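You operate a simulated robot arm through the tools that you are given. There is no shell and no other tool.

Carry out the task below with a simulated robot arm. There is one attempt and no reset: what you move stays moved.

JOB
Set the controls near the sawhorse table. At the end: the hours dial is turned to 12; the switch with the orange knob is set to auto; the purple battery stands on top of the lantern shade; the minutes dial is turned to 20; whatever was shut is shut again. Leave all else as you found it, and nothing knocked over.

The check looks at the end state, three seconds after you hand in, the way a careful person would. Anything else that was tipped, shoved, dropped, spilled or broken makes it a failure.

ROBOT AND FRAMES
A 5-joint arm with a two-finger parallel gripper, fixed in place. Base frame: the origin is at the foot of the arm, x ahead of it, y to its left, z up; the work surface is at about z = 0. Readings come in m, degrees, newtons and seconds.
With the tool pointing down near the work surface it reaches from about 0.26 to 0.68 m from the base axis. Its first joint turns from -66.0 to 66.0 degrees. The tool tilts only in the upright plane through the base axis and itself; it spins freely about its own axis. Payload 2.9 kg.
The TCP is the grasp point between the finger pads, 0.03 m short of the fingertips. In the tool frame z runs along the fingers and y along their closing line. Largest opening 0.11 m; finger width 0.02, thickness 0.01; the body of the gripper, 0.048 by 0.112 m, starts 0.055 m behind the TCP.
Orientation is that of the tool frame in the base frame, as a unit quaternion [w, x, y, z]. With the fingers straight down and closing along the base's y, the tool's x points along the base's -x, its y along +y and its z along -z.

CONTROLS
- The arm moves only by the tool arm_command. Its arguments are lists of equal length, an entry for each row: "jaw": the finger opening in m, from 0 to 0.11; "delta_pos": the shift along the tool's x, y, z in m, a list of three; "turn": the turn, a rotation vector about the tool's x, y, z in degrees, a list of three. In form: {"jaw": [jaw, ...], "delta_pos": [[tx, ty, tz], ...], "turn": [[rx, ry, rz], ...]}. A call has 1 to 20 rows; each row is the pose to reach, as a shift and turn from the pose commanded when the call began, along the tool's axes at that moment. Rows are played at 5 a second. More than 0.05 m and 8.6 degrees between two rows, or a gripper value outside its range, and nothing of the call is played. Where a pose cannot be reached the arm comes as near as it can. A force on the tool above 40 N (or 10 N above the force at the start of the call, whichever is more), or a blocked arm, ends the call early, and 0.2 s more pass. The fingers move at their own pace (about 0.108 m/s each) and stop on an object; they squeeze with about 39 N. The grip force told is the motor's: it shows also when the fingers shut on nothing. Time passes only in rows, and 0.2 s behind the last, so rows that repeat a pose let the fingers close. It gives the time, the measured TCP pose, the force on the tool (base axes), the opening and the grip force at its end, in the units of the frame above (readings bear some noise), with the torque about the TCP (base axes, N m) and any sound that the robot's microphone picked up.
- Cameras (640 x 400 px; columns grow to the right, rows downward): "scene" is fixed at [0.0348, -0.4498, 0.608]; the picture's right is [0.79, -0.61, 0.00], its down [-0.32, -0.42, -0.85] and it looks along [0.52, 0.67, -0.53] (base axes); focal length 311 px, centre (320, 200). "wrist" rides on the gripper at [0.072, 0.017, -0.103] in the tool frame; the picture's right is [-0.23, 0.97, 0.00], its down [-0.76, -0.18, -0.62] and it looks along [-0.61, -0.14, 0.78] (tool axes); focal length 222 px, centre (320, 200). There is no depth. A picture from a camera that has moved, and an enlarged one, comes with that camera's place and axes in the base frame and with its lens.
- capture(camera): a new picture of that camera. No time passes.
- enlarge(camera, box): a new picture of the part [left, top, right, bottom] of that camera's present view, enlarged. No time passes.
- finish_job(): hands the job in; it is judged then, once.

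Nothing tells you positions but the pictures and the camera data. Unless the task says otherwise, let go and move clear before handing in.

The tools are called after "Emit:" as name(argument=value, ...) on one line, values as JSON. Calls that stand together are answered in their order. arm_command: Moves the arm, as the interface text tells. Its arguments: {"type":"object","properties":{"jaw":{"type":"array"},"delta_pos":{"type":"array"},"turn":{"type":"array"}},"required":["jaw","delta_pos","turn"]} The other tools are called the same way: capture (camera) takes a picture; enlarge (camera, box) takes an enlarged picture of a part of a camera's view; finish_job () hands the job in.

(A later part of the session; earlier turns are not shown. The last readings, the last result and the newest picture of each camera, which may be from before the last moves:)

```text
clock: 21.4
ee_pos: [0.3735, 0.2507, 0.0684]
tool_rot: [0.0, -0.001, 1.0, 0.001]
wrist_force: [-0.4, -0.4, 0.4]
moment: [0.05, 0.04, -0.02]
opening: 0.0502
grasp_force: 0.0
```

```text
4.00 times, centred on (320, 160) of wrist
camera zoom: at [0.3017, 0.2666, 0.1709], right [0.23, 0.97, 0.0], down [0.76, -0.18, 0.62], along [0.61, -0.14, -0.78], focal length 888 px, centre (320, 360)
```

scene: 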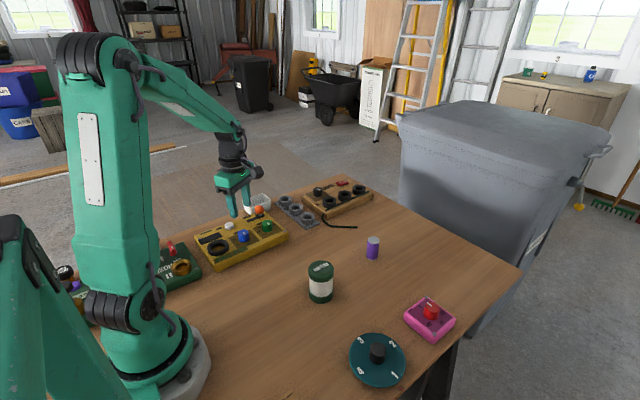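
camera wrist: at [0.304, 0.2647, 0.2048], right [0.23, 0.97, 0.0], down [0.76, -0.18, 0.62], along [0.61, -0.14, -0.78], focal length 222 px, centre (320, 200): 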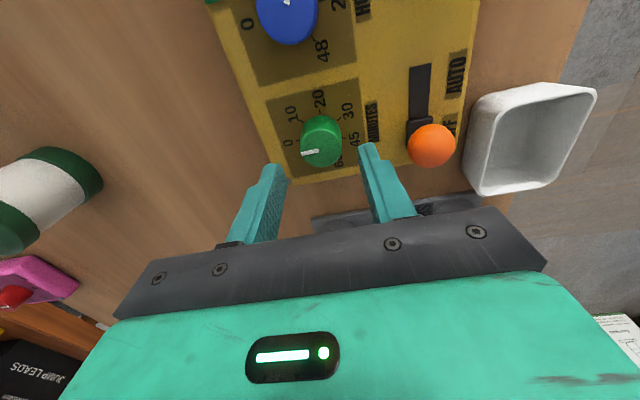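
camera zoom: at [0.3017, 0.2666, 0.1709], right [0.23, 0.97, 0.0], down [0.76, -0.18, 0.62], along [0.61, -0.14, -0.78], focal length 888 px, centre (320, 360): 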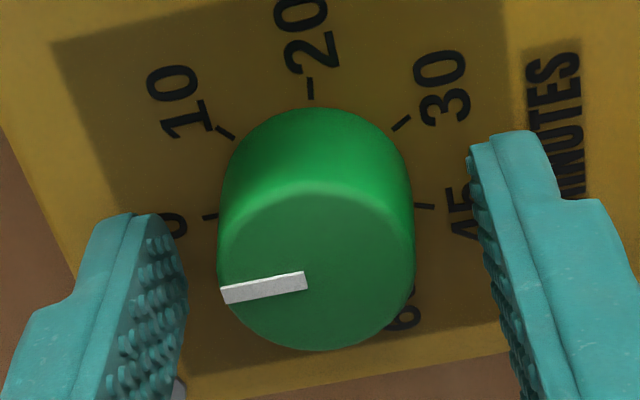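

Comparing with the forces from the hours turn, the true knob centre is about 1.6 mm further along tool x than the view implied. I'll shift by that, close, and turn a first 24° to check the side load.

Emit:
arm_command(jaw=[0.05, 0.05, 0.04, 0.034, 0.028, 0.02, 0.02, 0.02], delta_pos=[[0.0016, 0.0003, 0], [0.0016, 0.0003, 0], [0.0016, 0.0003, 0], [0.0016, 0.0003, 0], [0.0016, 0.0003, 0], [0.0016, 0.0003, 0], [0.0016, 0.0003, 0], [0.0016, 0.0003, 0]], turn=[[0, 0, 0], [0, 0, 0], [0, 0, 0], [0, 0, 0], [0, 0, 0], [0, 0, 0], [0, 0, 0], [0, 0, 0]])

Emit:
arm_command(jaw=[0.02, 0.02, 0.02, 0.02, 0.02], delta_pos=[[0, 0, 0], [0, 0, 0], [0, 0, 0], [0, 0, 0], [0, 0, 0]], turn=[[0, 0, 8], [0, 0, 16], [0, 0, 24], [0, 0, 24], [0, 0, 24]])

Emit:
enlarge(camera="wrist", box=[240, 110, 400, 210])

```text
clock: 23.2
ee_pos: [0.3714, 0.2506, 0.0677]
tool_rot: [0.0, 0.0, 1.0, -0.001]
wrist_force: [-1.2, 1.7, 0.3]
moment: [0.03, 0.07, 0.03]
opening: 0.0311
grasp_force: 45.3
```

```text
clock: 24.4
ee_pos: [0.372, 0.2498, 0.0668]
tool_rot: [-0.001, 0.209, 0.978, 0.0]
wrist_force: [-2.3, 2.9, -7.9]
moment: [0.06, 0.19, 0.01]
opening: 0.0312
grasp_force: 44.8
```

```text
4.00 times, centred on (320, 160) of wrist
camera zoom: at [0.3134, 0.2947, 0.1709], right [0.6, 0.8, 0.0], down [0.62, -0.47, 0.62], along [0.5, -0.38, -0.78], focal length 888 px, centre (320, 360)
```

zoom: 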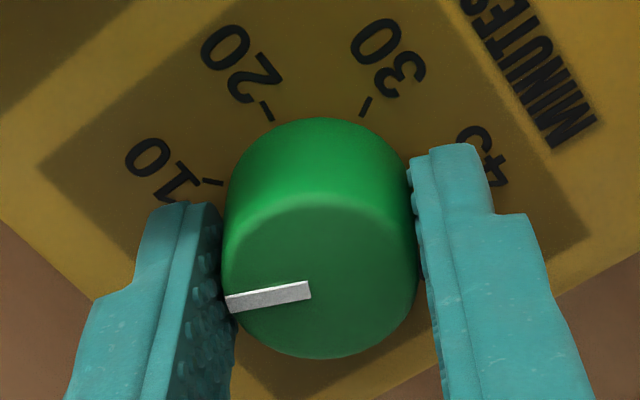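

Side load is now negligible and the dial is following. I'll turn the remaining 76°.

Emit:
arm_command(jaw=[0.02, 0.02, 0.02, 0.02, 0.02, 0.02, 0.02, 0.02, 0.02, 0.02, 0.02, 0.02], delta_pos=[[0, 0, 0], [0, 0, 0], [0, 0, 0], [0, 0, 0], [0, 0, 0], [0, 0, 0], [0, 0, 0], [0, 0, 0], [0, 0, 0], [0, 0, 0], [0, 0, 0], [0, 0, 0]], turn=[[0, 0, 8], [0, 0, 16], [0, 0, 24], [0, 0, 32], [0, 0, 40], [0, 0, 48], [0, 0, 56], [0, 0, 64], [0, 0, 70], [0, 0, 76], [0, 0, 76], [0, 0, 76]])

Emit:
enlarge(camera="wrist", box=[240, 110, 400, 210])

```text
clock: 27.0
ee_pos: [0.372, 0.2503, 0.0682]
tool_rot: [-0.001, 0.766, 0.643, -0.001]
wrist_force: [-4.1, 12.2, -23.9]
moment: [0.36, 0.16, 0.0]
opening: 0.0311
grasp_force: 44.6
```

```text
4.00 times, centred on (320, 160) of wrist
camera zoom: at [0.4018, 0.318, 0.171], right [0.92, -0.39, 0.0], down [-0.31, -0.72, 0.62], along [-0.25, -0.57, -0.78], focal length 888 px, centre (320, 360)
```

zoom: 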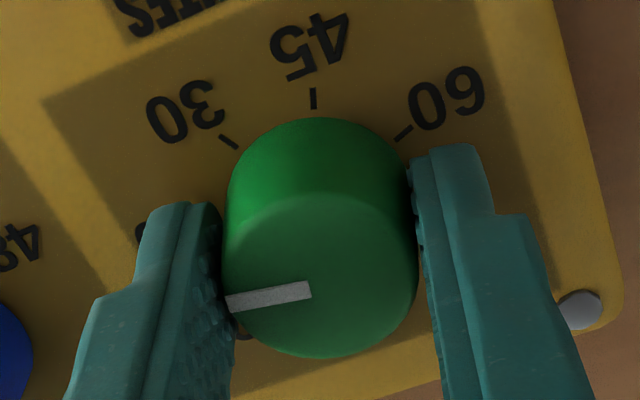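

The 100° turn is complete. I'll release and lift to check the reading.

Emit:
arm_command(jaw=[0.036, 0.044, 0.05, 0.05, 0.05, 0.05, 0.05, 0.05], delta_pos=[[0, 0, 0], [0, 0, 0], [0, 0, 0], [0, 0, -0.01], [0, 0, -0.03], [0, 0, -0.05], [0, 0, -0.07], [0, 0, -0.07]], turn=[[0, 0, 0], [0, 0, 0], [0, 0, 0], [0, 0, 0], [0, 0, 0], [0, 0, 0], [0, 0, 0], [0, 0, 0]])

Emit:
enlarge(camera="wrist", box=[240, 80, 400, 180])

Emit:
enlarge(camera="scene", box=[190, 170, 310, 270])

```text
clock: 28.8
ee_pos: [0.3723, 0.2501, 0.1393]
tool_rot: [0.0, 0.766, 0.643, 0.0]
wrist_force: [-0.1, 0.0, -0.7]
moment: [-0.01, 0.03, 0.03]
opening: 0.0502
grasp_force: 0.2
```

```text
4.00 times, centred on (320, 130) of wrist
camera zoom: at [0.402, 0.3181, 0.2421], right [0.92, -0.39, 0.0], down [-0.31, -0.72, 0.62], along [-0.24, -0.57, -0.78], focal length 888 px, centre (320, 480)
```

zoom: 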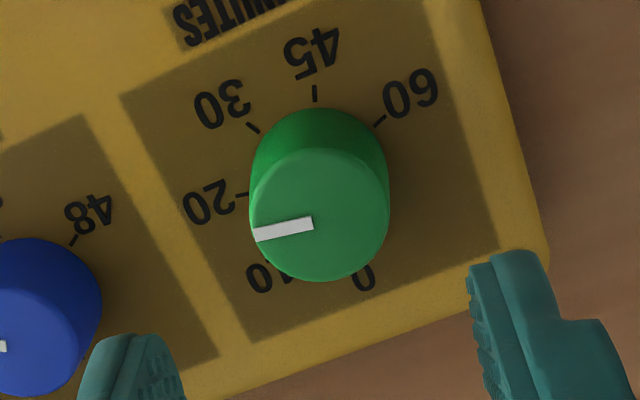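

```text
4.00 times, centred on (250, 220) of scene
camera zoom: at [0.0348, -0.4498, 0.608], right [0.79, -0.61, 0.0], down [-0.32, -0.42, -0.85], along [0.52, 0.67, -0.53], focal length 1244 px, centre (600, 120)
```

zoom: 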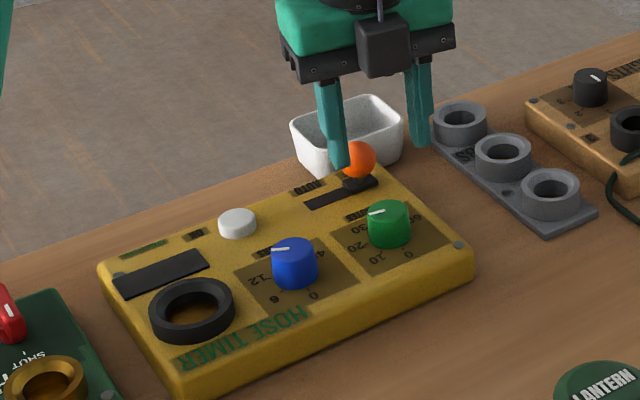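

Minutes reads 20, with the pointer at about 170° against the tick at 169°. Next I'll hover over the orange slider ball near (0.389, 0.325), with the fingers set to close along x.

Emit:
arm_command(jaw=[0.05, 0.05, 0.05, 0.05, 0.05], delta_pos=[[0.02, 0.001, 0], [0.045, 0.002, 0], [0.065, 0.003, 0], [0.0768, 0.0034, 0.005], [0.0768, 0.0034, 0.005]], turn=[[0, 0, -3], [0, 0, -6], [0, 0, -10], [0, 0, -10], [0, 0, -10]])

Emit:
capture(camera="wrist")

Emit:
enlarge(camera="wrist", box=[240, 80, 400, 180])

Emit:
enlarge(camera="scene", box=[190, 170, 310, 270])

```text
clock: 30.0
ee_pos: [0.3886, 0.3253, 0.1328]
tool_rot: [0.0, 0.707, 0.707, 0.001]
wrist_force: [-0.6, 0.6, 0.1]
moment: [-0.05, 0.02, -0.01]
opening: 0.05
grasp_force: 0.2
```

```text
taken
camera wrist: at [0.406, 0.3973, 0.2371], right [0.97, -0.23, 0.0], down [-0.18, -0.76, 0.62], along [-0.14, -0.61, -0.78], focal length 222 px, centre (320, 200)
```

wrist: 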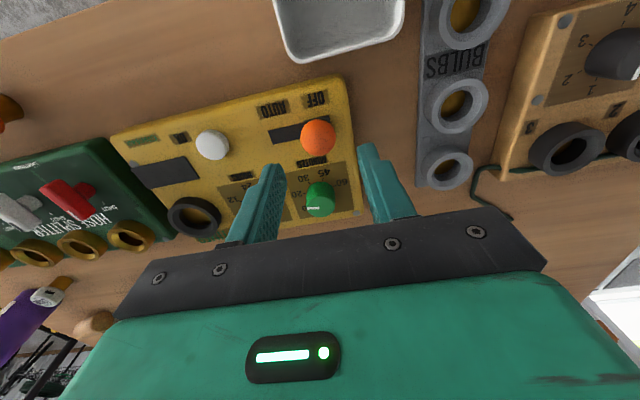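

```text
4.00 times, centred on (320, 130) of wrist
camera zoom: at [0.406, 0.3973, 0.2371], right [0.97, -0.23, 0.0], down [-0.18, -0.76, 0.62], along [-0.14, -0.61, -0.78], focal length 888 px, centre (320, 480)
```

zoom: 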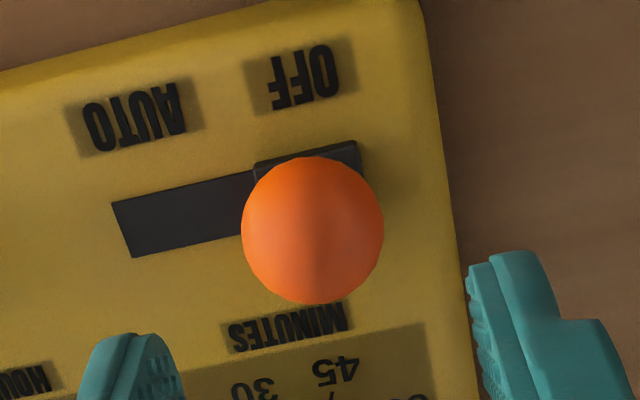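

```text
4.00 times, centred on (250, 220) of scene
camera zoom: at [0.0348, -0.4498, 0.608], right [0.79, -0.61, 0.0], down [-0.32, -0.42, -0.85], along [0.52, 0.67, -0.53], focal length 1244 px, centre (600, 120)
```

zoom: 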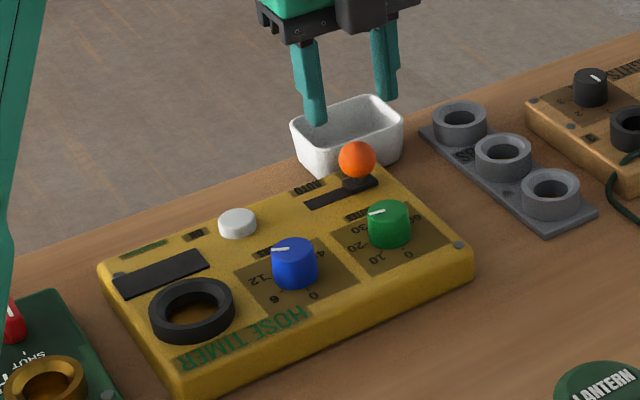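

The ball is centred to within 2 mm, and the slider needs about 35 mm of travel toward -x to reach AUTO. I'll lower the fingers to straddle the ball loosely.

Emit:
arm_command(jaw=[0.048, 0.048, 0.048, 0.048, 0.048, 0.048], delta_pos=[[0, -0.0015, 0.01], [0, -0.0015, 0.025], [0, -0.0015, 0.04], [0, -0.0015, 0.05], [0, -0.0015, 0.056], [0, -0.0015, 0.056]], turn=[[0, 0, 0], [0, 0, 0], [0, 0, 0], [0, 0, 0], [0, 0, 0], [0, 0, 0]])

Emit:
capture(camera="wrist")

Emit:
enlarge(camera="wrist", box=[240, 110, 400, 210])

Emit:
enlarge(camera="scene", box=[190, 170, 310, 270])

```text
clock: 31.4
ee_pos: [0.3855, 0.3261, 0.0774]
tool_rot: [0.0, 0.707, 0.708, 0.0]
wrist_force: [0.3, 0.1, 0.2]
moment: [-0.01, -0.02, 0.01]
opening: 0.0482
grasp_force: 0.1
```

```text
taken
camera wrist: at [0.4039, 0.397, 0.1809], right [0.97, -0.23, 0.0], down [-0.18, -0.76, 0.62], along [-0.14, -0.61, -0.78], focal length 222 px, centre (320, 200)
```

wrist: 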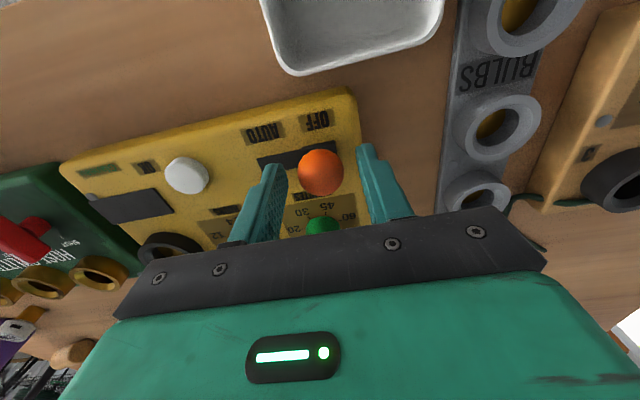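

```text
4.00 times, centred on (320, 160) of wrist
camera zoom: at [0.4039, 0.397, 0.1809], right [0.97, -0.23, 0.0], down [-0.18, -0.76, 0.62], along [-0.14, -0.61, -0.78], focal length 888 px, centre (320, 360)
```

zoom: 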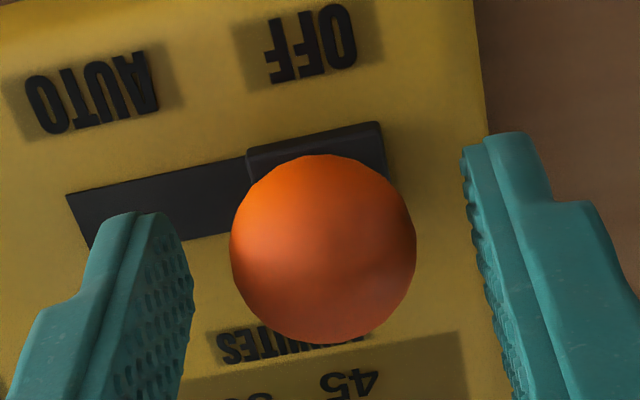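

```text
4.00 times, centred on (250, 220) of scene
camera zoom: at [0.0348, -0.4498, 0.608], right [0.79, -0.61, 0.0], down [-0.32, -0.42, -0.85], along [0.52, 0.67, -0.53], focal length 1244 px, centre (600, 120)
```

zoom: 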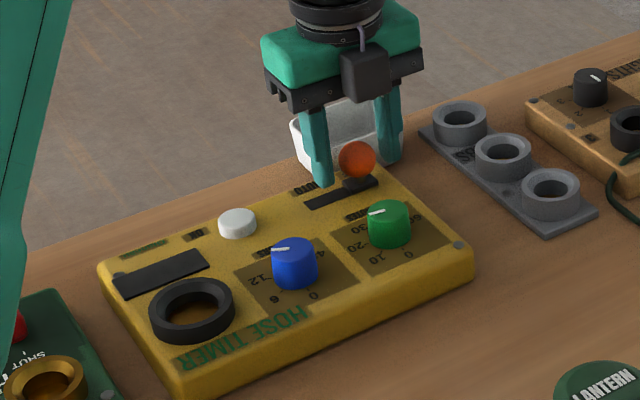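

The ball sits between the fingers. I'll narrow the gap to a loose cage and drag toward AUTO in steps.

Emit:
arm_command(jaw=[0.042, 0.036, 0.034, 0.034, 0.034, 0.034, 0.034, 0.034, 0.034], delta_pos=[[0, 0, 0], [0, 0, 0], [0, 0, 0], [0, -0.004, 0], [0, -0.008, 0], [0, -0.012, 0], [0, -0.016, 0], [0, -0.02, 0], [0, -0.02, 0]], turn=[[0, 0, 0], [0, 0, 0], [0, 0, 0], [0, 0, 0], [0, 0, 0], [0, 0, 0], [0, 0, 0], [0, 0, 0], [0, 0, 0]])

Emit:
enlarge(camera="wrist", box=[240, 110, 400, 210])

Emit:
enlarge(camera="scene", box=[190, 170, 310, 270])

```text
clock: 33.4
ee_pos: [0.3666, 0.3239, 0.0779]
tool_rot: [-0.001, 0.707, 0.708, 0.0]
wrist_force: [0.0, 0.6, 0.6]
moment: [0.02, 0.0, -0.02]
opening: 0.0339
grasp_force: 0.1
```

```text
4.00 times, centred on (320, 160) of wrist
camera zoom: at [0.3846, 0.3965, 0.181], right [0.97, -0.23, 0.0], down [-0.18, -0.76, 0.62], along [-0.14, -0.61, -0.78], focal length 888 px, centre (320, 360)
```

zoom: 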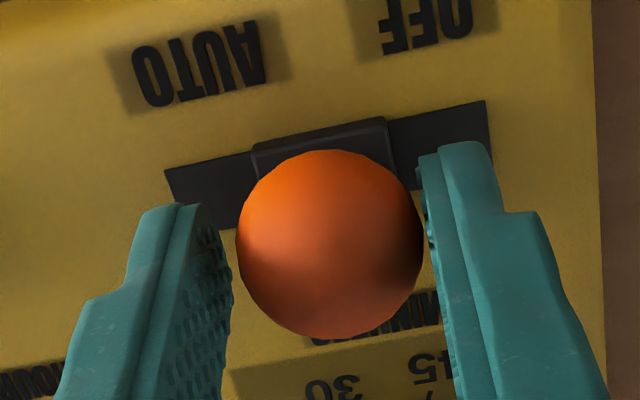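

```text
4.00 times, centred on (250, 220) of scene
camera zoom: at [0.0348, -0.4498, 0.608], right [0.79, -0.61, 0.0], down [-0.32, -0.42, -0.85], along [0.52, 0.67, -0.53], focal length 1244 px, centre (600, 120)
```

zoom: 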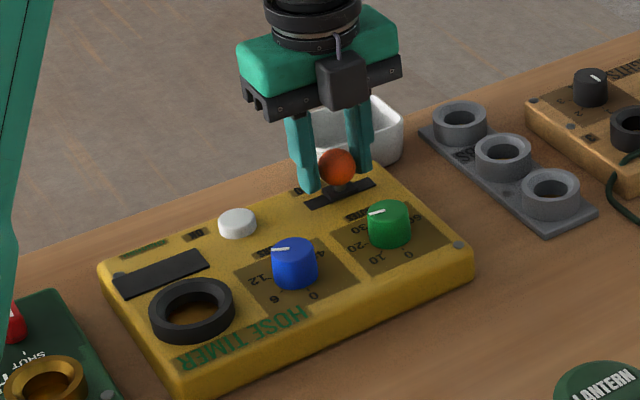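

The slider moves freely, with roughly 15 mm of slot left. I'll continue in small steps.

Emit:
arm_command(jaw=[0.034, 0.034, 0.034, 0.034, 0.034], delta_pos=[[0, -0.004, 0], [0, -0.008, 0], [0, -0.011, 0], [0, -0.014, 0], [0, -0.014, 0]], turn=[[0, 0, 0], [0, 0, 0], [0, 0, 0], [0, 0, 0], [0, 0, 0]])

Emit:
enlarge(camera="wrist", box=[240, 110, 400, 210])

Emit:
enlarge(camera="scene", box=[230, 180, 290, 230])

```text
clock: 34.6
ee_pos: [0.3528, 0.3234, 0.0792]
tool_rot: [0.0, 0.707, 0.707, 0.0]
wrist_force: [4.6, -0.5, -0.9]
moment: [0.02, -0.06, -0.01]
opening: 0.0365
grasp_force: 2.6
```

```text
4.00 times, centred on (320, 160) of wrist
camera zoom: at [0.3702, 0.3969, 0.1814], right [0.97, -0.23, 0.0], down [-0.18, -0.76, 0.62], along [-0.14, -0.61, -0.78], focal length 888 px, centre (320, 360)
```

zoom: 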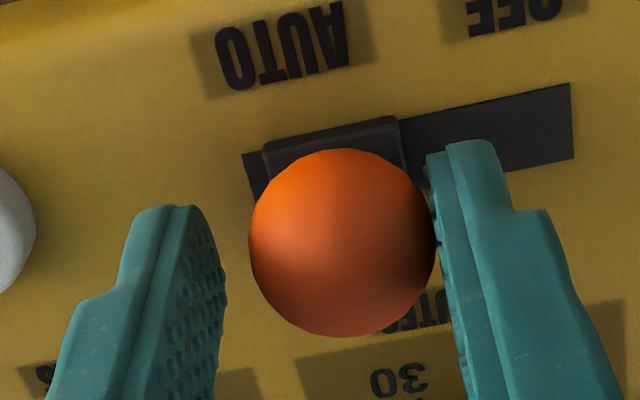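

```text
8.00 times, centred on (260, 205) of scene
camera zoom: at [0.0348, -0.4498, 0.608], right [0.79, -0.61, 0.0], down [-0.32, -0.42, -0.85], along [0.52, 0.67, -0.53], focal length 2488 px, centre (800, 160)
```

zoom: 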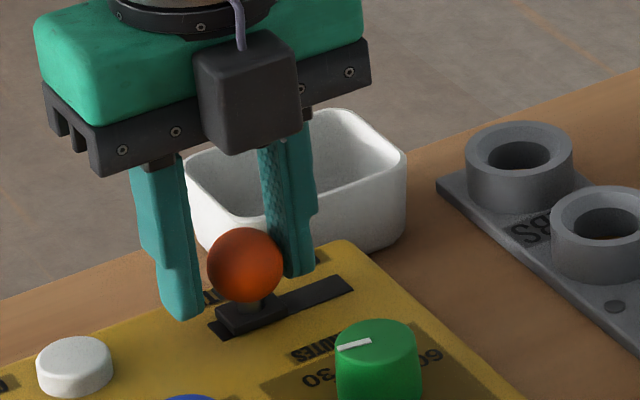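

The fingers are being pushed open slightly, which suggests the end stop. I'll push 2 mm more to see whether the slider still moves.

Emit:
arm_command(jaw=[0.034, 0.034, 0.034], delta_pos=[[0, -0.001, 0], [0, -0.002, 0], [0, -0.002, 0]], turn=[[0, 0, 0], [0, 0, 0], [0, 0, 0]])

Emit:
enlarge(camera="wrist", box=[240, 110, 400, 210])

```text
clock: 35.4
ee_pos: [0.3511, 0.3256, 0.0781]
tool_rot: [0.0, 0.707, 0.707, 0.0]
wrist_force: [9.4, -5.0, 1.2]
moment: [-0.05, -0.17, -0.1]
opening: 0.0384
grasp_force: 4.3
```

```text
4.00 times, centred on (320, 160) of wrist
camera zoom: at [0.3688, 0.3973, 0.1813], right [0.97, -0.23, 0.0], down [-0.18, -0.76, 0.62], along [-0.14, -0.61, -0.78], focal length 888 px, centre (320, 360)
```

zoom: 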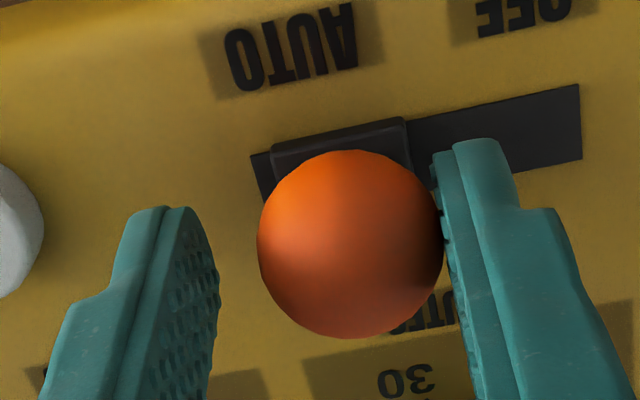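

The slider is against its end stop at AUTO. I'll back off, open and lift clear.

Emit:
arm_command(jaw=[0.038, 0.044, 0.05, 0.05, 0.05, 0.05, 0.05, 0.05], delta_pos=[[0, 0.002, 0], [0, 0.004, 0], [0, 0.006, 0], [0, 0.006, 0], [0, 0.006, -0.02], [0, 0.006, -0.05], [0, 0.006, -0.08], [0, 0.006, -0.08]], turn=[[0, 0, 0], [0, 0, 0], [0, 0, 0], [0, 0, 0], [0, 0, 0], [0, 0, 0], [0, 0, 0], [0, 0, 0]])

Emit:
capture(camera="wrist")

Emit:
enlarge(camera="wrist", box=[240, 80, 400, 180])

Emit:
enlarge(camera="scene", box=[190, 170, 310, 270])

```text
clock: 37.2
ee_pos: [0.357, 0.3238, 0.1602]
tool_rot: [0.0, 0.707, 0.707, 0.0]
wrist_force: [1.1, -0.7, 0.5]
moment: [0.03, -0.01, -0.01]
opening: 0.05
grasp_force: 0.0
```

```text
taken
camera wrist: at [0.3749, 0.3964, 0.2627], right [0.97, -0.23, 0.0], down [-0.18, -0.76, 0.62], along [-0.14, -0.61, -0.78], focal length 222 px, centre (320, 200)
```

wrist: 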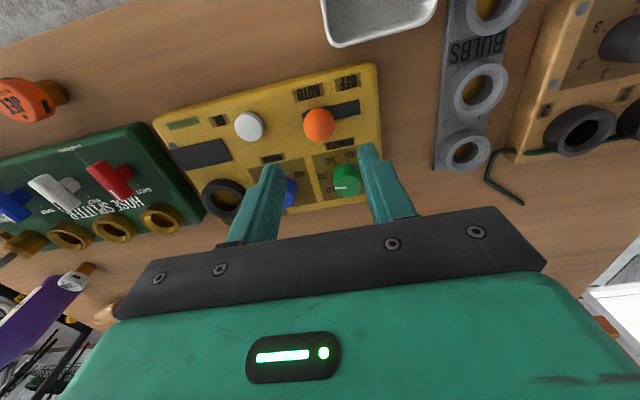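

```text
4.00 times, centred on (320, 130) of wrist
camera zoom: at [0.3749, 0.3964, 0.2627], right [0.97, -0.23, 0.0], down [-0.18, -0.76, 0.62], along [-0.14, -0.61, -0.78], focal length 888 px, centre (320, 480)
```

zoom: 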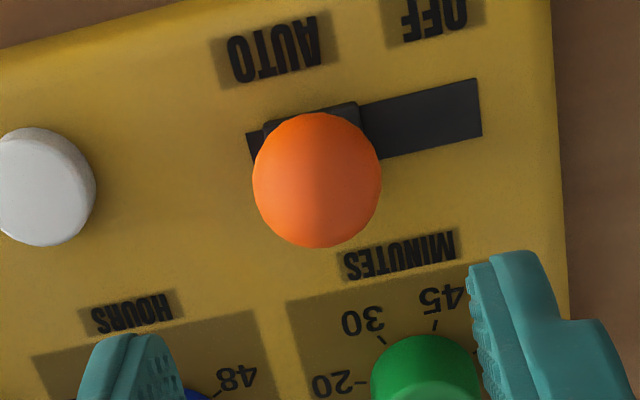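

```text
4.00 times, centred on (250, 220) of scene
camera zoom: at [0.0348, -0.4498, 0.608], right [0.79, -0.61, 0.0], down [-0.32, -0.42, -0.85], along [0.52, 0.67, -0.53], focal length 1244 px, centre (600, 120)
```

zoom: 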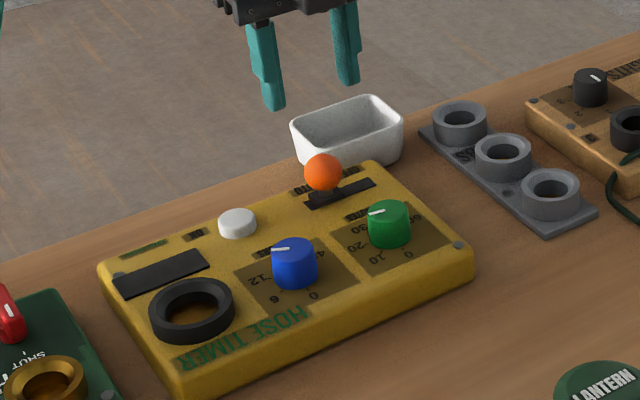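

The switch is at AUTO and both dials hold. I'll rise and carry the empty gripper over to the purple battery near (0.56, -0.015), with the tool turned back to close along y.

Emit:
arm_command(jaw=[0.05, 0.05, 0.05, 0.05, 0.05, 0.05, 0.05, 0.05, 0.06, 0.06, 0.06, 0.06, 0.06, 0.06, 0.06], delta_pos=[[0, 0, -0.04], [0, 0, -0.08], [-0.0308, 0.0185, -0.1], [-0.0616, 0.0369, -0.1], [-0.0925, 0.0554, -0.1], [-0.1233, 0.0738, -0.1], [-0.1541, 0.0923, -0.1], [-0.1849, 0.1107, -0.1], [-0.2157, 0.1292, -0.1], [-0.2465, 0.1476, -0.1], [-0.2774, 0.1661, -0.1], [-0.3082, 0.1845, -0.1], [-0.339, 0.203, -0.1], [-0.339, 0.203, -0.1], [-0.339, 0.203, -0.1]], turn=[[0, 0, 0], [0, 0, -4], [0, 0, -12], [0, 0, -20], [0, 0, -28], [0, 0, -36], [0, 0, -44], [0, 0, -51], [0, 0, -59], [0, 0, -67], [0, 0, -75], [0, 0, -83], [0, 0, -90], [0, 0, -90], [0, 0, -90]])

Emit:
capture(camera="wrist")

Emit:
capture(camera="scene")

```text
clock: 40.4
ee_pos: [0.5589, -0.0142, 0.2591]
tool_rot: [0.001, 0.0, 1.0, -0.001]
wrist_force: [0.1, -0.5, 0.6]
moment: [0.0, 0.03, 0.01]
opening: 0.06
grasp_force: 0.1
```

```text
taken
camera wrist: at [0.4865, 0.0014, 0.3612], right [0.23, 0.97, 0.0], down [0.76, -0.18, 0.62], along [0.61, -0.14, -0.78], focal length 222 px, centre (320, 200)
```

wrist: 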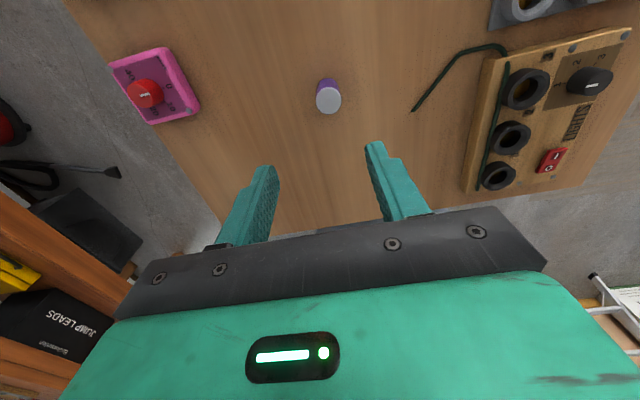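

```text
taken
```

scene: 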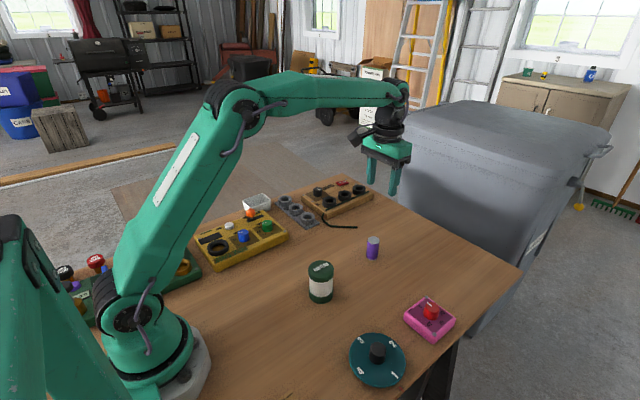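

The battery is clearly in view below. I'll zoom in for its exact place and the terminal on top.

Emit:
enlarge(camera="wrist", box=[288, 70, 368, 120])

Emit:
enlarge(camera="scene", box=[340, 225, 400, 270])

Emit:
enlarge(camera="scene", box=[290, 250, 350, 310])

```text
8.00 times, centred on (328, 95) of wrist
camera zoom: at [0.4865, 0.0014, 0.3612], right [0.23, 0.97, 0.0], down [0.76, -0.18, 0.62], along [0.61, -0.14, -0.78], focal length 1777 px, centre (256, 1040)
```

zoom: 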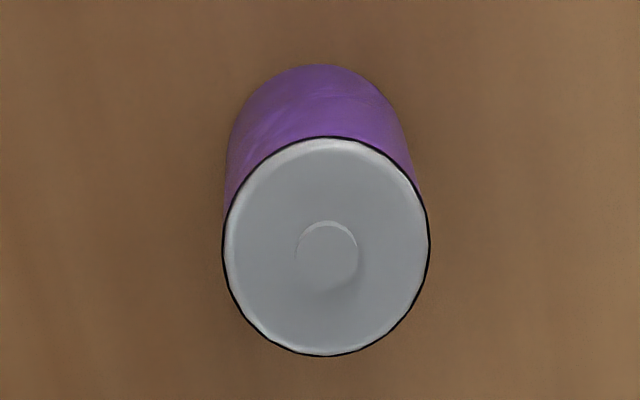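

```text
8.89 times, centred on (370, 248) of scene
camera zoom: at [0.0348, -0.4498, 0.608], right [0.79, -0.61, 0.0], down [-0.32, -0.42, -0.85], along [0.52, 0.67, -0.53], focal length 2764 px, centre (-124, -222)
```

zoom: 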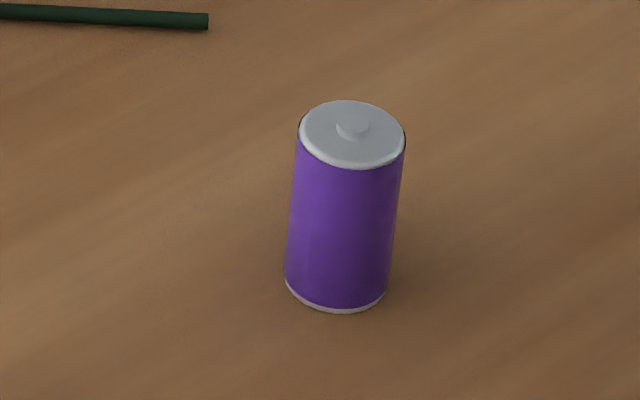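

```text
6.67 times, centred on (320, 280) of scene
camera zoom: at [0.0348, -0.4498, 0.608], right [0.79, -0.61, 0.0], down [-0.32, -0.42, -0.85], along [0.52, 0.67, -0.53], focal length 2073 px, centre (320, -333)
```

zoom: 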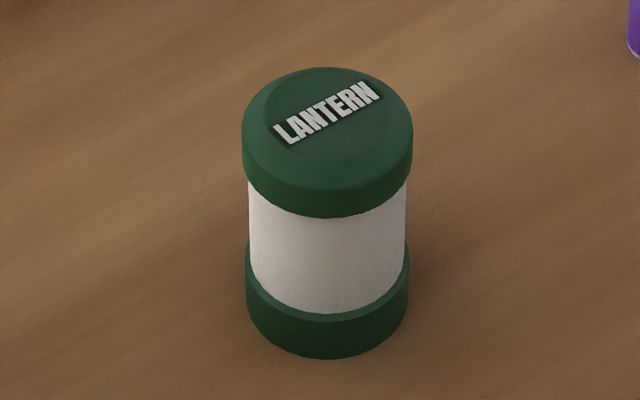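

The wrist view puts the battery about 7-10 mm from the tool axis, at around (0.565, -0.004), with its top near z 0.058. I'll correct and descend to a safe intermediate height.

Emit:
arm_command(jaw=[0.06, 0.06, 0.06, 0.06, 0.06, 0.06], delta_pos=[[-0.003, 0.005, 0.03], [-0.0066, 0.01, 0.06], [-0.0066, 0.01, 0.09], [-0.0066, 0.01, 0.115], [-0.0066, 0.01, 0.13], [-0.0066, 0.01, 0.13]], turn=[[0, 0, 0], [0, 0, 0], [0, 0, 0], [0, 0, 0], [0, 0, 0], [0, 0, 0]])

Emit:
capture(camera="wrist")

Emit:
enlarge(camera="wrist", box=[240, 80, 400, 180])

Emit:
enlarge(camera="scene", box=[310, 170, 430, 270])

```text
clock: 41.8
ee_pos: [0.5651, -0.0037, 0.1278]
tool_rot: [0.0, 0.0, 1.0, 0.0]
wrist_force: [0.5, -0.3, -0.5]
moment: [-0.01, 0.03, 0.02]
opening: 0.0601
grasp_force: 0.1
```

```text
taken
camera wrist: at [0.4933, 0.0123, 0.2301], right [0.23, 0.97, 0.0], down [0.76, -0.18, 0.62], along [0.61, -0.14, -0.78], focal length 222 px, centre (320, 200)
```

wrist: 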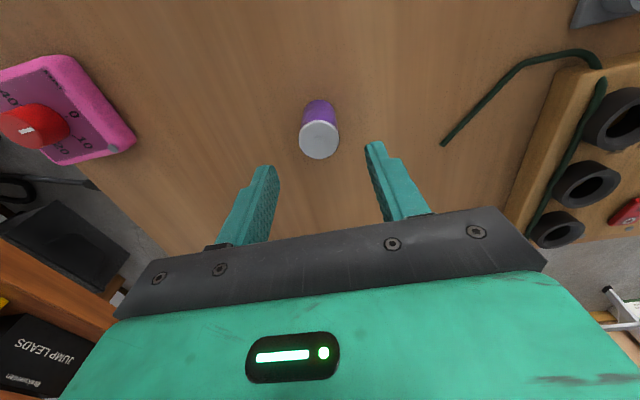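

```text
4.00 times, centred on (320, 130) of wrist
camera zoom: at [0.4933, 0.0123, 0.2301], right [0.23, 0.97, 0.0], down [0.76, -0.18, 0.62], along [0.61, -0.14, -0.78], focal length 888 px, centre (320, 480)
```

zoom: 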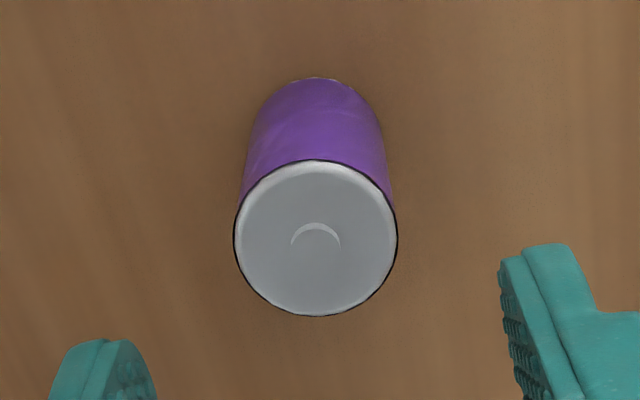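

```text
4.00 times, centred on (370, 220) of scene
camera zoom: at [0.0348, -0.4498, 0.608], right [0.79, -0.61, 0.0], down [-0.32, -0.42, -0.85], along [0.52, 0.67, -0.53], focal length 1244 px, centre (120, 120)
```

zoom: 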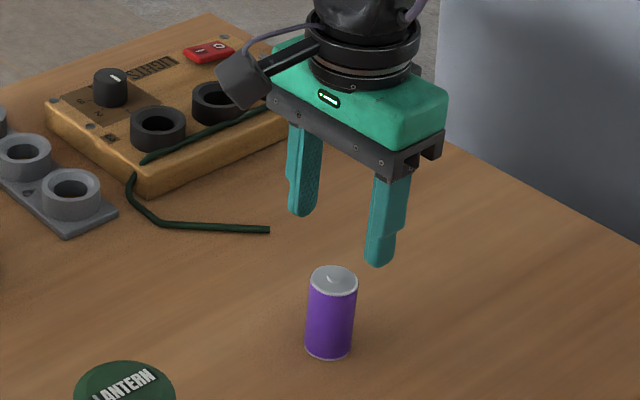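

The battery is aligned to within 1 mm. I'll descend around it and stop with the fingertips about 14 mm above the table.

Emit:
arm_command(jaw=[0.06, 0.06, 0.06, 0.06, 0.06, 0.06, 0.06], delta_pos=[[0, -0.0006, 0.02], [0, -0.0006, 0.04], [0, -0.0006, 0.055], [0, -0.0006, 0.067], [0, -0.0006, 0.077], [0, -0.0006, 0.083], [0, -0.0006, 0.083]], turn=[[0, 0, 0], [0, 0, 0], [0, 0, 0], [0, 0, 0], [0, 0, 0], [0, 0, 0], [0, 0, 0]])

Emit:
capture(camera="wrist")

Emit:
enlarge(camera="scene", box=[310, 170, 430, 270])

```text
clock: 43.4
ee_pos: [0.5659, -0.0048, 0.0434]
tool_rot: [0.001, 0.0, 1.0, 0.0]
wrist_force: [-0.9, 0.7, -0.2]
moment: [0.03, 0.01, -0.01]
opening: 0.0599
grasp_force: 0.1
```

```text
taken
camera wrist: at [0.495, 0.0121, 0.1469], right [0.23, 0.97, 0.0], down [0.76, -0.18, 0.62], along [0.61, -0.14, -0.78], focal length 222 px, centre (320, 200)
```

wrist: 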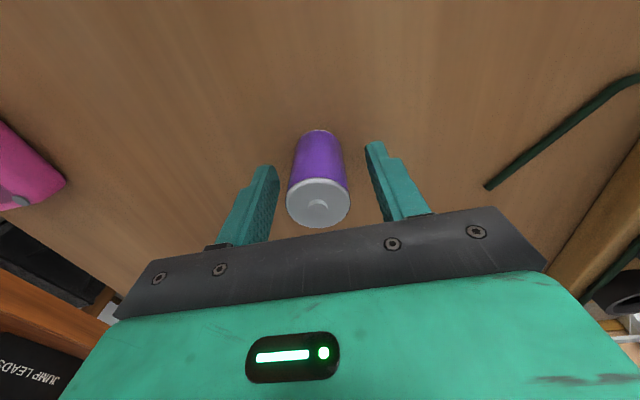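

```text
4.00 times, centred on (370, 220) of scene
camera zoom: at [0.0348, -0.4498, 0.608], right [0.79, -0.61, 0.0], down [-0.32, -0.42, -0.85], along [0.52, 0.67, -0.53], focal length 1244 px, centre (120, 120)
```

zoom: 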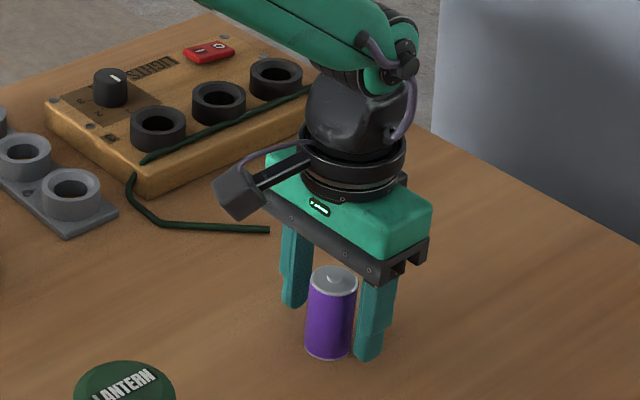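

The battery is centred between the fingers. I'll close on it and lift slightly.

Emit:
arm_command(jaw=[0.05, 0.042, 0.036, 0.03, 0.02, 0.02, 0.02], delta_pos=[[0, 0, 0], [0, 0, 0], [0, 0, 0], [0, 0, 0], [0, 0, 0], [0, 0, 0], [0, 0, 0]], turn=[[0, 0, 0], [0, 0, 0], [0, 0, 0], [0, 0, 0], [0, 0, 0], [0, 0, 0], [0, 0, 0]])

Emit:
arm_command(jaw=[0.02, 0.02, 0.02, 0.02, 0.02, 0.02, 0.02], delta_pos=[[0, 0, -0.01], [0, 0, -0.03], [0, 0, -0.06], [0, 0, -0.1], [0, 0, -0.14], [0, 0, -0.18], [0, 0, -0.18]], turn=[[0, 0, 0], [0, 0, 0], [0, 0, 0], [0, 0, 0], [0, 0, 0], [0, 0, 0], [0, 0, 0]])

Emit:
capture(camera="wrist")

Emit:
capture(camera="scene")

```text
clock: 45.0
ee_pos: [0.5662, -0.0041, 0.044]
tool_rot: [-0.001, 0.0, 1.0, 0.0]
wrist_force: [-0.1, -0.8, 1.3]
moment: [0.02, -0.02, -0.01]
opening: 0.032
grasp_force: 39.1
```

```text
clock: 46.6
ee_pos: [0.565, -0.0066, 0.2278]
tool_rot: [0.0, 0.001, 1.0, 0.0]
wrist_force: [-0.4, 0.4, -1.2]
moment: [0.0, 0.01, 0.0]
opening: 0.0318
grasp_force: 39.0
```

```text
taken
camera wrist: at [0.494, 0.0097, 0.3296], right [0.23, 0.97, 0.0], down [0.76, -0.18, 0.62], along [0.61, -0.14, -0.78], focal length 222 px, centre (320, 200)
```

wrist: 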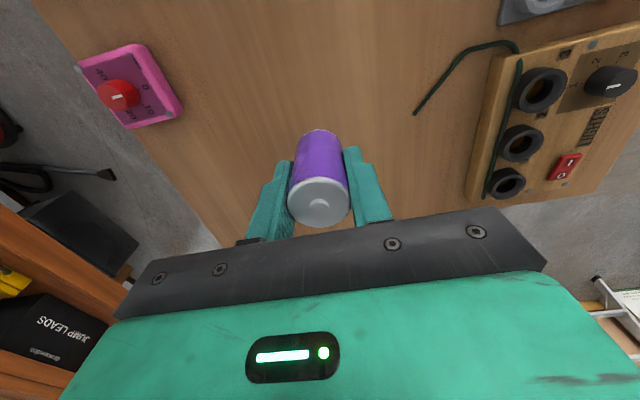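

```text
taken
```

scene: 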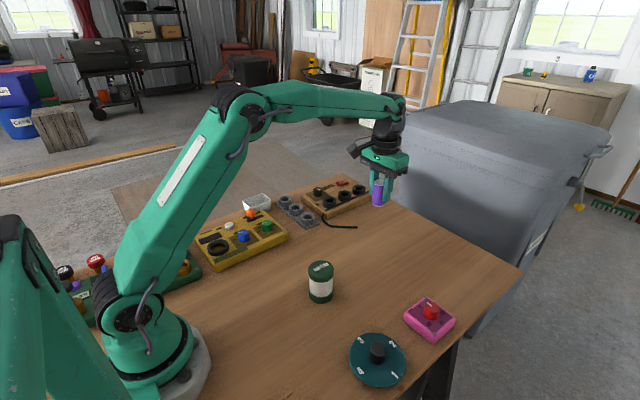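

The battery is held firmly with its bottom about 44 mm below the TCP. I'll carry it at safe height to just short of the lantern, so the wrist camera can see the lantern top ahead.

Emit:
arm_command(jaw=[0.02, 0.02, 0.02, 0.02, 0.02, 0.02, 0.02, 0.02, 0.02, 0.02, 0.02, 0.02], delta_pos=[[0.015, -0.002, 0], [0.04, -0.004, 0], [0.065, -0.006, 0], [0.09, -0.008, 0], [0.115, -0.01, 0], [0.14, -0.012, 0], [0.165, -0.014, 0], [0.19, -0.016, 0], [0.215, -0.018, 0], [0.235, -0.02, 0], [0.25, -0.0214, 0], [0.25, -0.0214, 0]], turn=[[0, 0, 0], [0, 0, 0], [0, 0, 0], [0, 0, 0], [0, 0, 0], [0, 0, 0], [0, 0, 0], [0, 0, 0], [0, 0, 0], [0, 0, 0], [0, 0, 0], [0, 0, 0]])

Emit:
capture(camera="wrist")

Emit:
capture(camera="scene")

```text
clock: 49.2
ee_pos: [0.3165, -0.0256, 0.2252]
tool_rot: [0.0, 0.0, 1.0, 0.0]
wrist_force: [0.5, 0.0, -0.7]
moment: [0.01, -0.02, 0.02]
opening: 0.0321
grasp_force: 38.6
```

```text
taken
camera wrist: at [0.245, -0.009, 0.328], right [0.23, 0.97, 0.0], down [0.76, -0.18, 0.62], along [0.61, -0.14, -0.78], focal length 222 px, centre (320, 200)
```

wrist: 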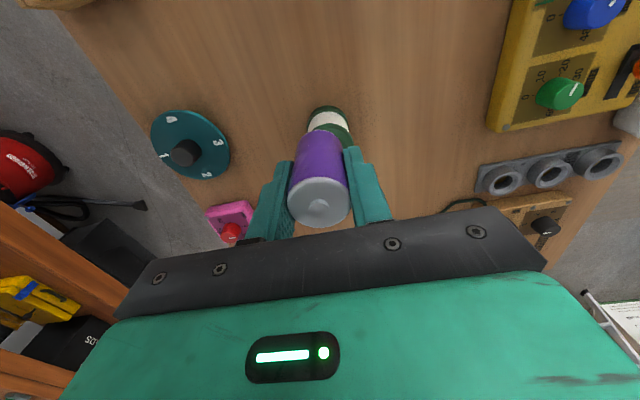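

```text
taken
```

scene: 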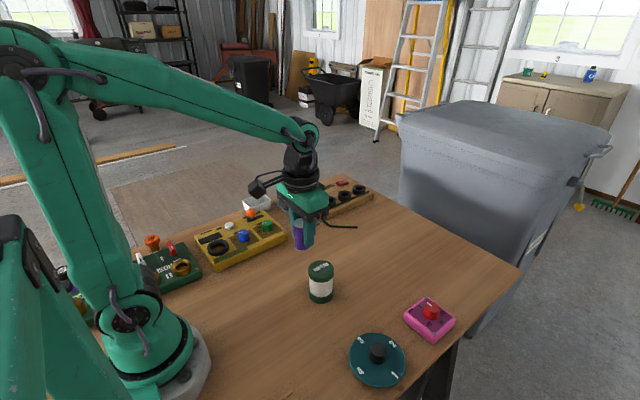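

The picture's top faces toward the base, so the lantern is hidden behind the battery. I'll move 9 cm outward so it shows above the battery in the view.

Emit:
arm_command(jaw=[0.02, 0.02, 0.02, 0.02, 0.02, 0.02], delta_pos=[[-0.015, 0, 0], [-0.035, 0, 0], [-0.055, 0, 0], [-0.075, 0, 0], [-0.09, 0, 0], [-0.09, 0, 0]], turn=[[0, 0, 0], [0, 0, 0], [0, 0, 0], [0, 0, 0], [0, 0, 0], [0, 0, 0]])

Emit:
capture(camera="wrist")

Emit:
enlarge(camera="wrist", box=[260, 30, 420, 130])

```text
clock: 50.6
ee_pos: [0.4062, -0.0256, 0.2263]
tool_rot: [-0.001, 0.0, 1.0, 0.0]
wrist_force: [1.5, 0.0, -1.1]
moment: [-0.02, -0.04, 0.0]
opening: 0.032
grasp_force: 39.1
```

```text
taken
camera wrist: at [0.3345, -0.0089, 0.3285], right [0.23, 0.97, 0.0], down [0.76, -0.18, 0.62], along [0.61, -0.14, -0.78], focal length 222 px, centre (320, 200)
```

wrist: 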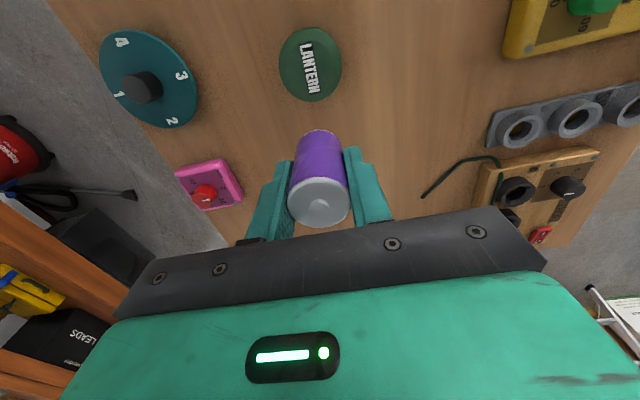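

```text
4.00 times, centred on (340, 80) of wrist
camera zoom: at [0.3345, -0.0089, 0.3285], right [0.23, 0.97, 0.0], down [0.76, -0.18, 0.62], along [0.61, -0.14, -0.78], focal length 888 px, centre (240, 680)
```

zoom: 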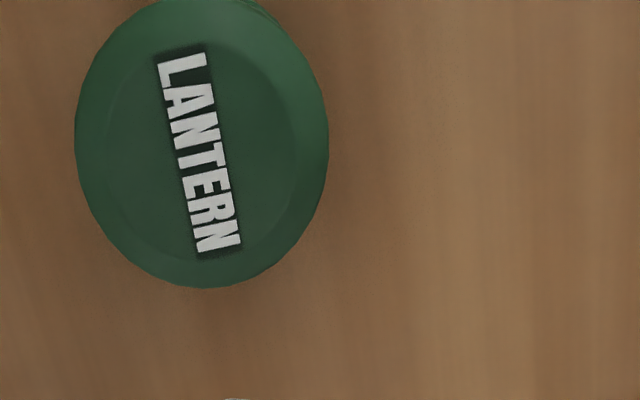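

The lantern top centre works out at (0.365, -0.025) with a 30 mm radius and a top height around 0.09. I'll move the battery directly over it, still high.

Emit:
arm_command(jaw=[0.02, 0.02, 0.02, 0.02, 0.02, 0.02], delta_pos=[[0.012, 0, 0], [0.024, 0, 0], [0.035, 0, 0], [0.0413, 0.0007, 0], [0.0413, 0.0007, 0.02], [0.0413, 0.0007, 0.02]], turn=[[0, 0, 0], [0, 0, 0], [0, 0, 0], [0, 0, 0], [0, 0, 0], [0, 0, 0]])

Emit:
capture(camera="wrist")

Emit:
enlarge(camera="wrist", box=[240, 80, 400, 180])

Emit:
enlarge(camera="scene", box=[260, 210, 380, 310])

```text
clock: 52.0
ee_pos: [0.3655, -0.0253, 0.2047]
tool_rot: [0.0, -0.001, 1.0, 0.0]
wrist_force: [0.1, -1.3, -0.9]
moment: [0.04, 0.0, -0.05]
opening: 0.0321
grasp_force: 39.3
```

```text
taken
camera wrist: at [0.2933, -0.0089, 0.3074], right [0.23, 0.97, 0.0], down [0.76, -0.18, 0.62], along [0.61, -0.14, -0.78], focal length 222 px, centre (320, 200)
```

wrist: 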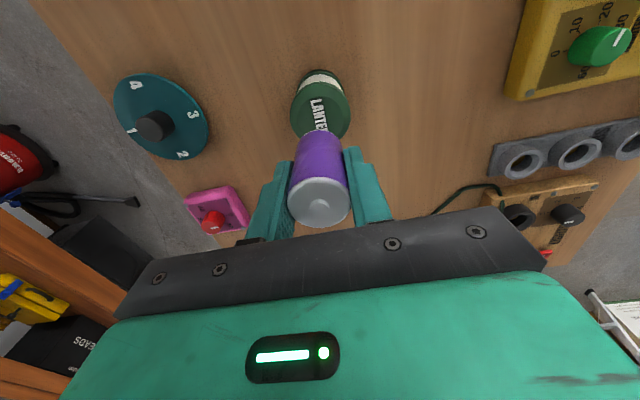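

```text
4.00 times, centred on (320, 130) of wrist
camera zoom: at [0.2933, -0.0089, 0.3074], right [0.23, 0.97, 0.0], down [0.76, -0.18, 0.62], along [0.61, -0.14, -0.78], focal length 888 px, centre (320, 480)
```

zoom: 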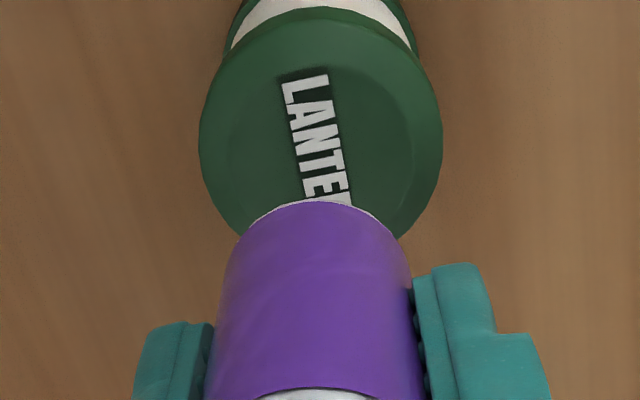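

```text
4.00 times, centred on (320, 260) of scene
camera zoom: at [0.0348, -0.4498, 0.608], right [0.79, -0.61, 0.0], down [-0.32, -0.42, -0.85], along [0.52, 0.67, -0.53], focal length 1244 px, centre (320, -40)
```

zoom: 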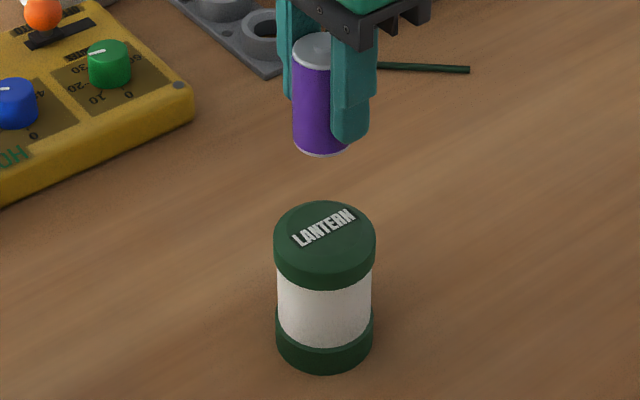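

The battery is over the lantern, about 2 mm off toward the base in the scene view. I'll correct that and lower to a few millimetres above the lantern top.

Emit:
arm_command(jaw=[0.02, 0.02, 0.02, 0.02, 0.02, 0.02], delta_pos=[[-0.0016, -0.0008, 0.015], [-0.0016, -0.0008, 0.03], [-0.0016, -0.0008, 0.042], [-0.0016, -0.0008, 0.052], [-0.0016, -0.0008, 0.06], [-0.0016, -0.0008, 0.06]], turn=[[0, 0, 0], [0, 0, 0], [0, 0, 0], [0, 0, 0], [0, 0, 0], [0, 0, 0]])

Emit:
capture(camera="wrist")

Emit:
enlarge(camera="scene", box=[280, 220, 360, 310])

```text
clock: 53.4
ee_pos: [0.3663, -0.0267, 0.1451]
tool_rot: [0.0, 0.0, 1.0, 0.0]
wrist_force: [-0.5, -0.3, -0.7]
moment: [0.02, 0.0, 0.01]
opening: 0.032
grasp_force: 38.7
```

```text
taken
camera wrist: at [0.2942, -0.0095, 0.2469], right [0.23, 0.97, 0.0], down [0.76, -0.18, 0.62], along [0.61, -0.14, -0.78], focal length 222 px, centre (320, 200)
```

wrist: 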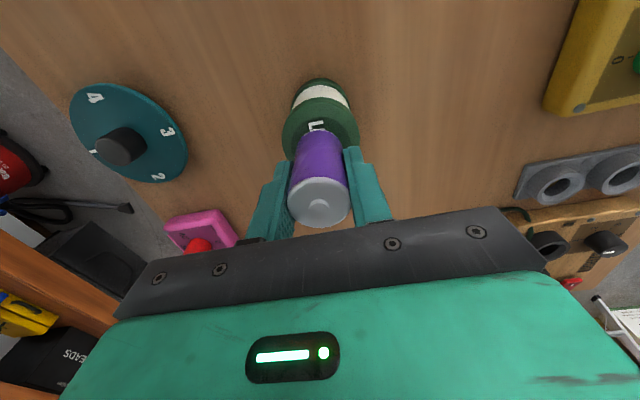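

```text
4.44 times, centred on (320, 265) of scene
camera zoom: at [0.0348, -0.4498, 0.608], right [0.79, -0.61, 0.0], down [-0.32, -0.42, -0.85], along [0.52, 0.67, -0.53], focal length 1382 px, centre (320, -89)
```

zoom: 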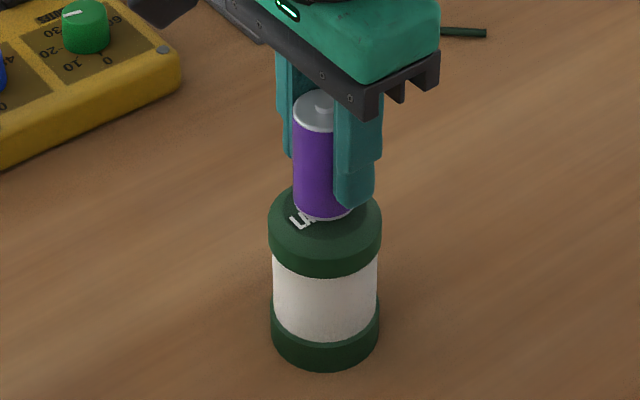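

There is about a 1 cm gap and the alignment looks good. I'll lower slowly and watch for contact force.

Emit:
arm_command(jaw=[0.02, 0.02, 0.02, 0.02], delta_pos=[[0, 0, 0.002], [0, 0, 0.004], [0, 0, 0.006], [0, 0, 0.006]], turn=[[0, 0, 0], [0, 0, 0], [0, 0, 0], [0, 0, 0]])

Emit:
enlarge(camera="scene", box=[290, 240, 350, 290])

```text
clock: 54.4
ee_pos: [0.3654, -0.0267, 0.1379]
tool_rot: [-0.001, 0.0, 1.0, 0.0]
wrist_force: [0.8, 0.3, -0.8]
moment: [0.01, 0.02, 0.0]
opening: 0.0323
grasp_force: 38.7
```

```text
8.00 times, centred on (320, 265) of scene
camera zoom: at [0.0348, -0.4498, 0.608], right [0.79, -0.61, 0.0], down [-0.32, -0.42, -0.85], along [0.52, 0.67, -0.53], focal length 2488 px, centre (320, -320)
```

zoom: 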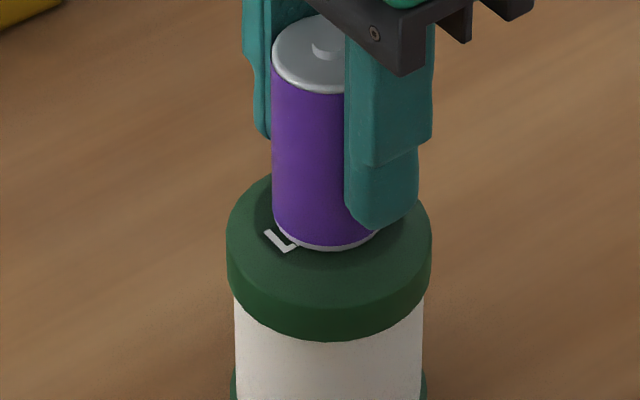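

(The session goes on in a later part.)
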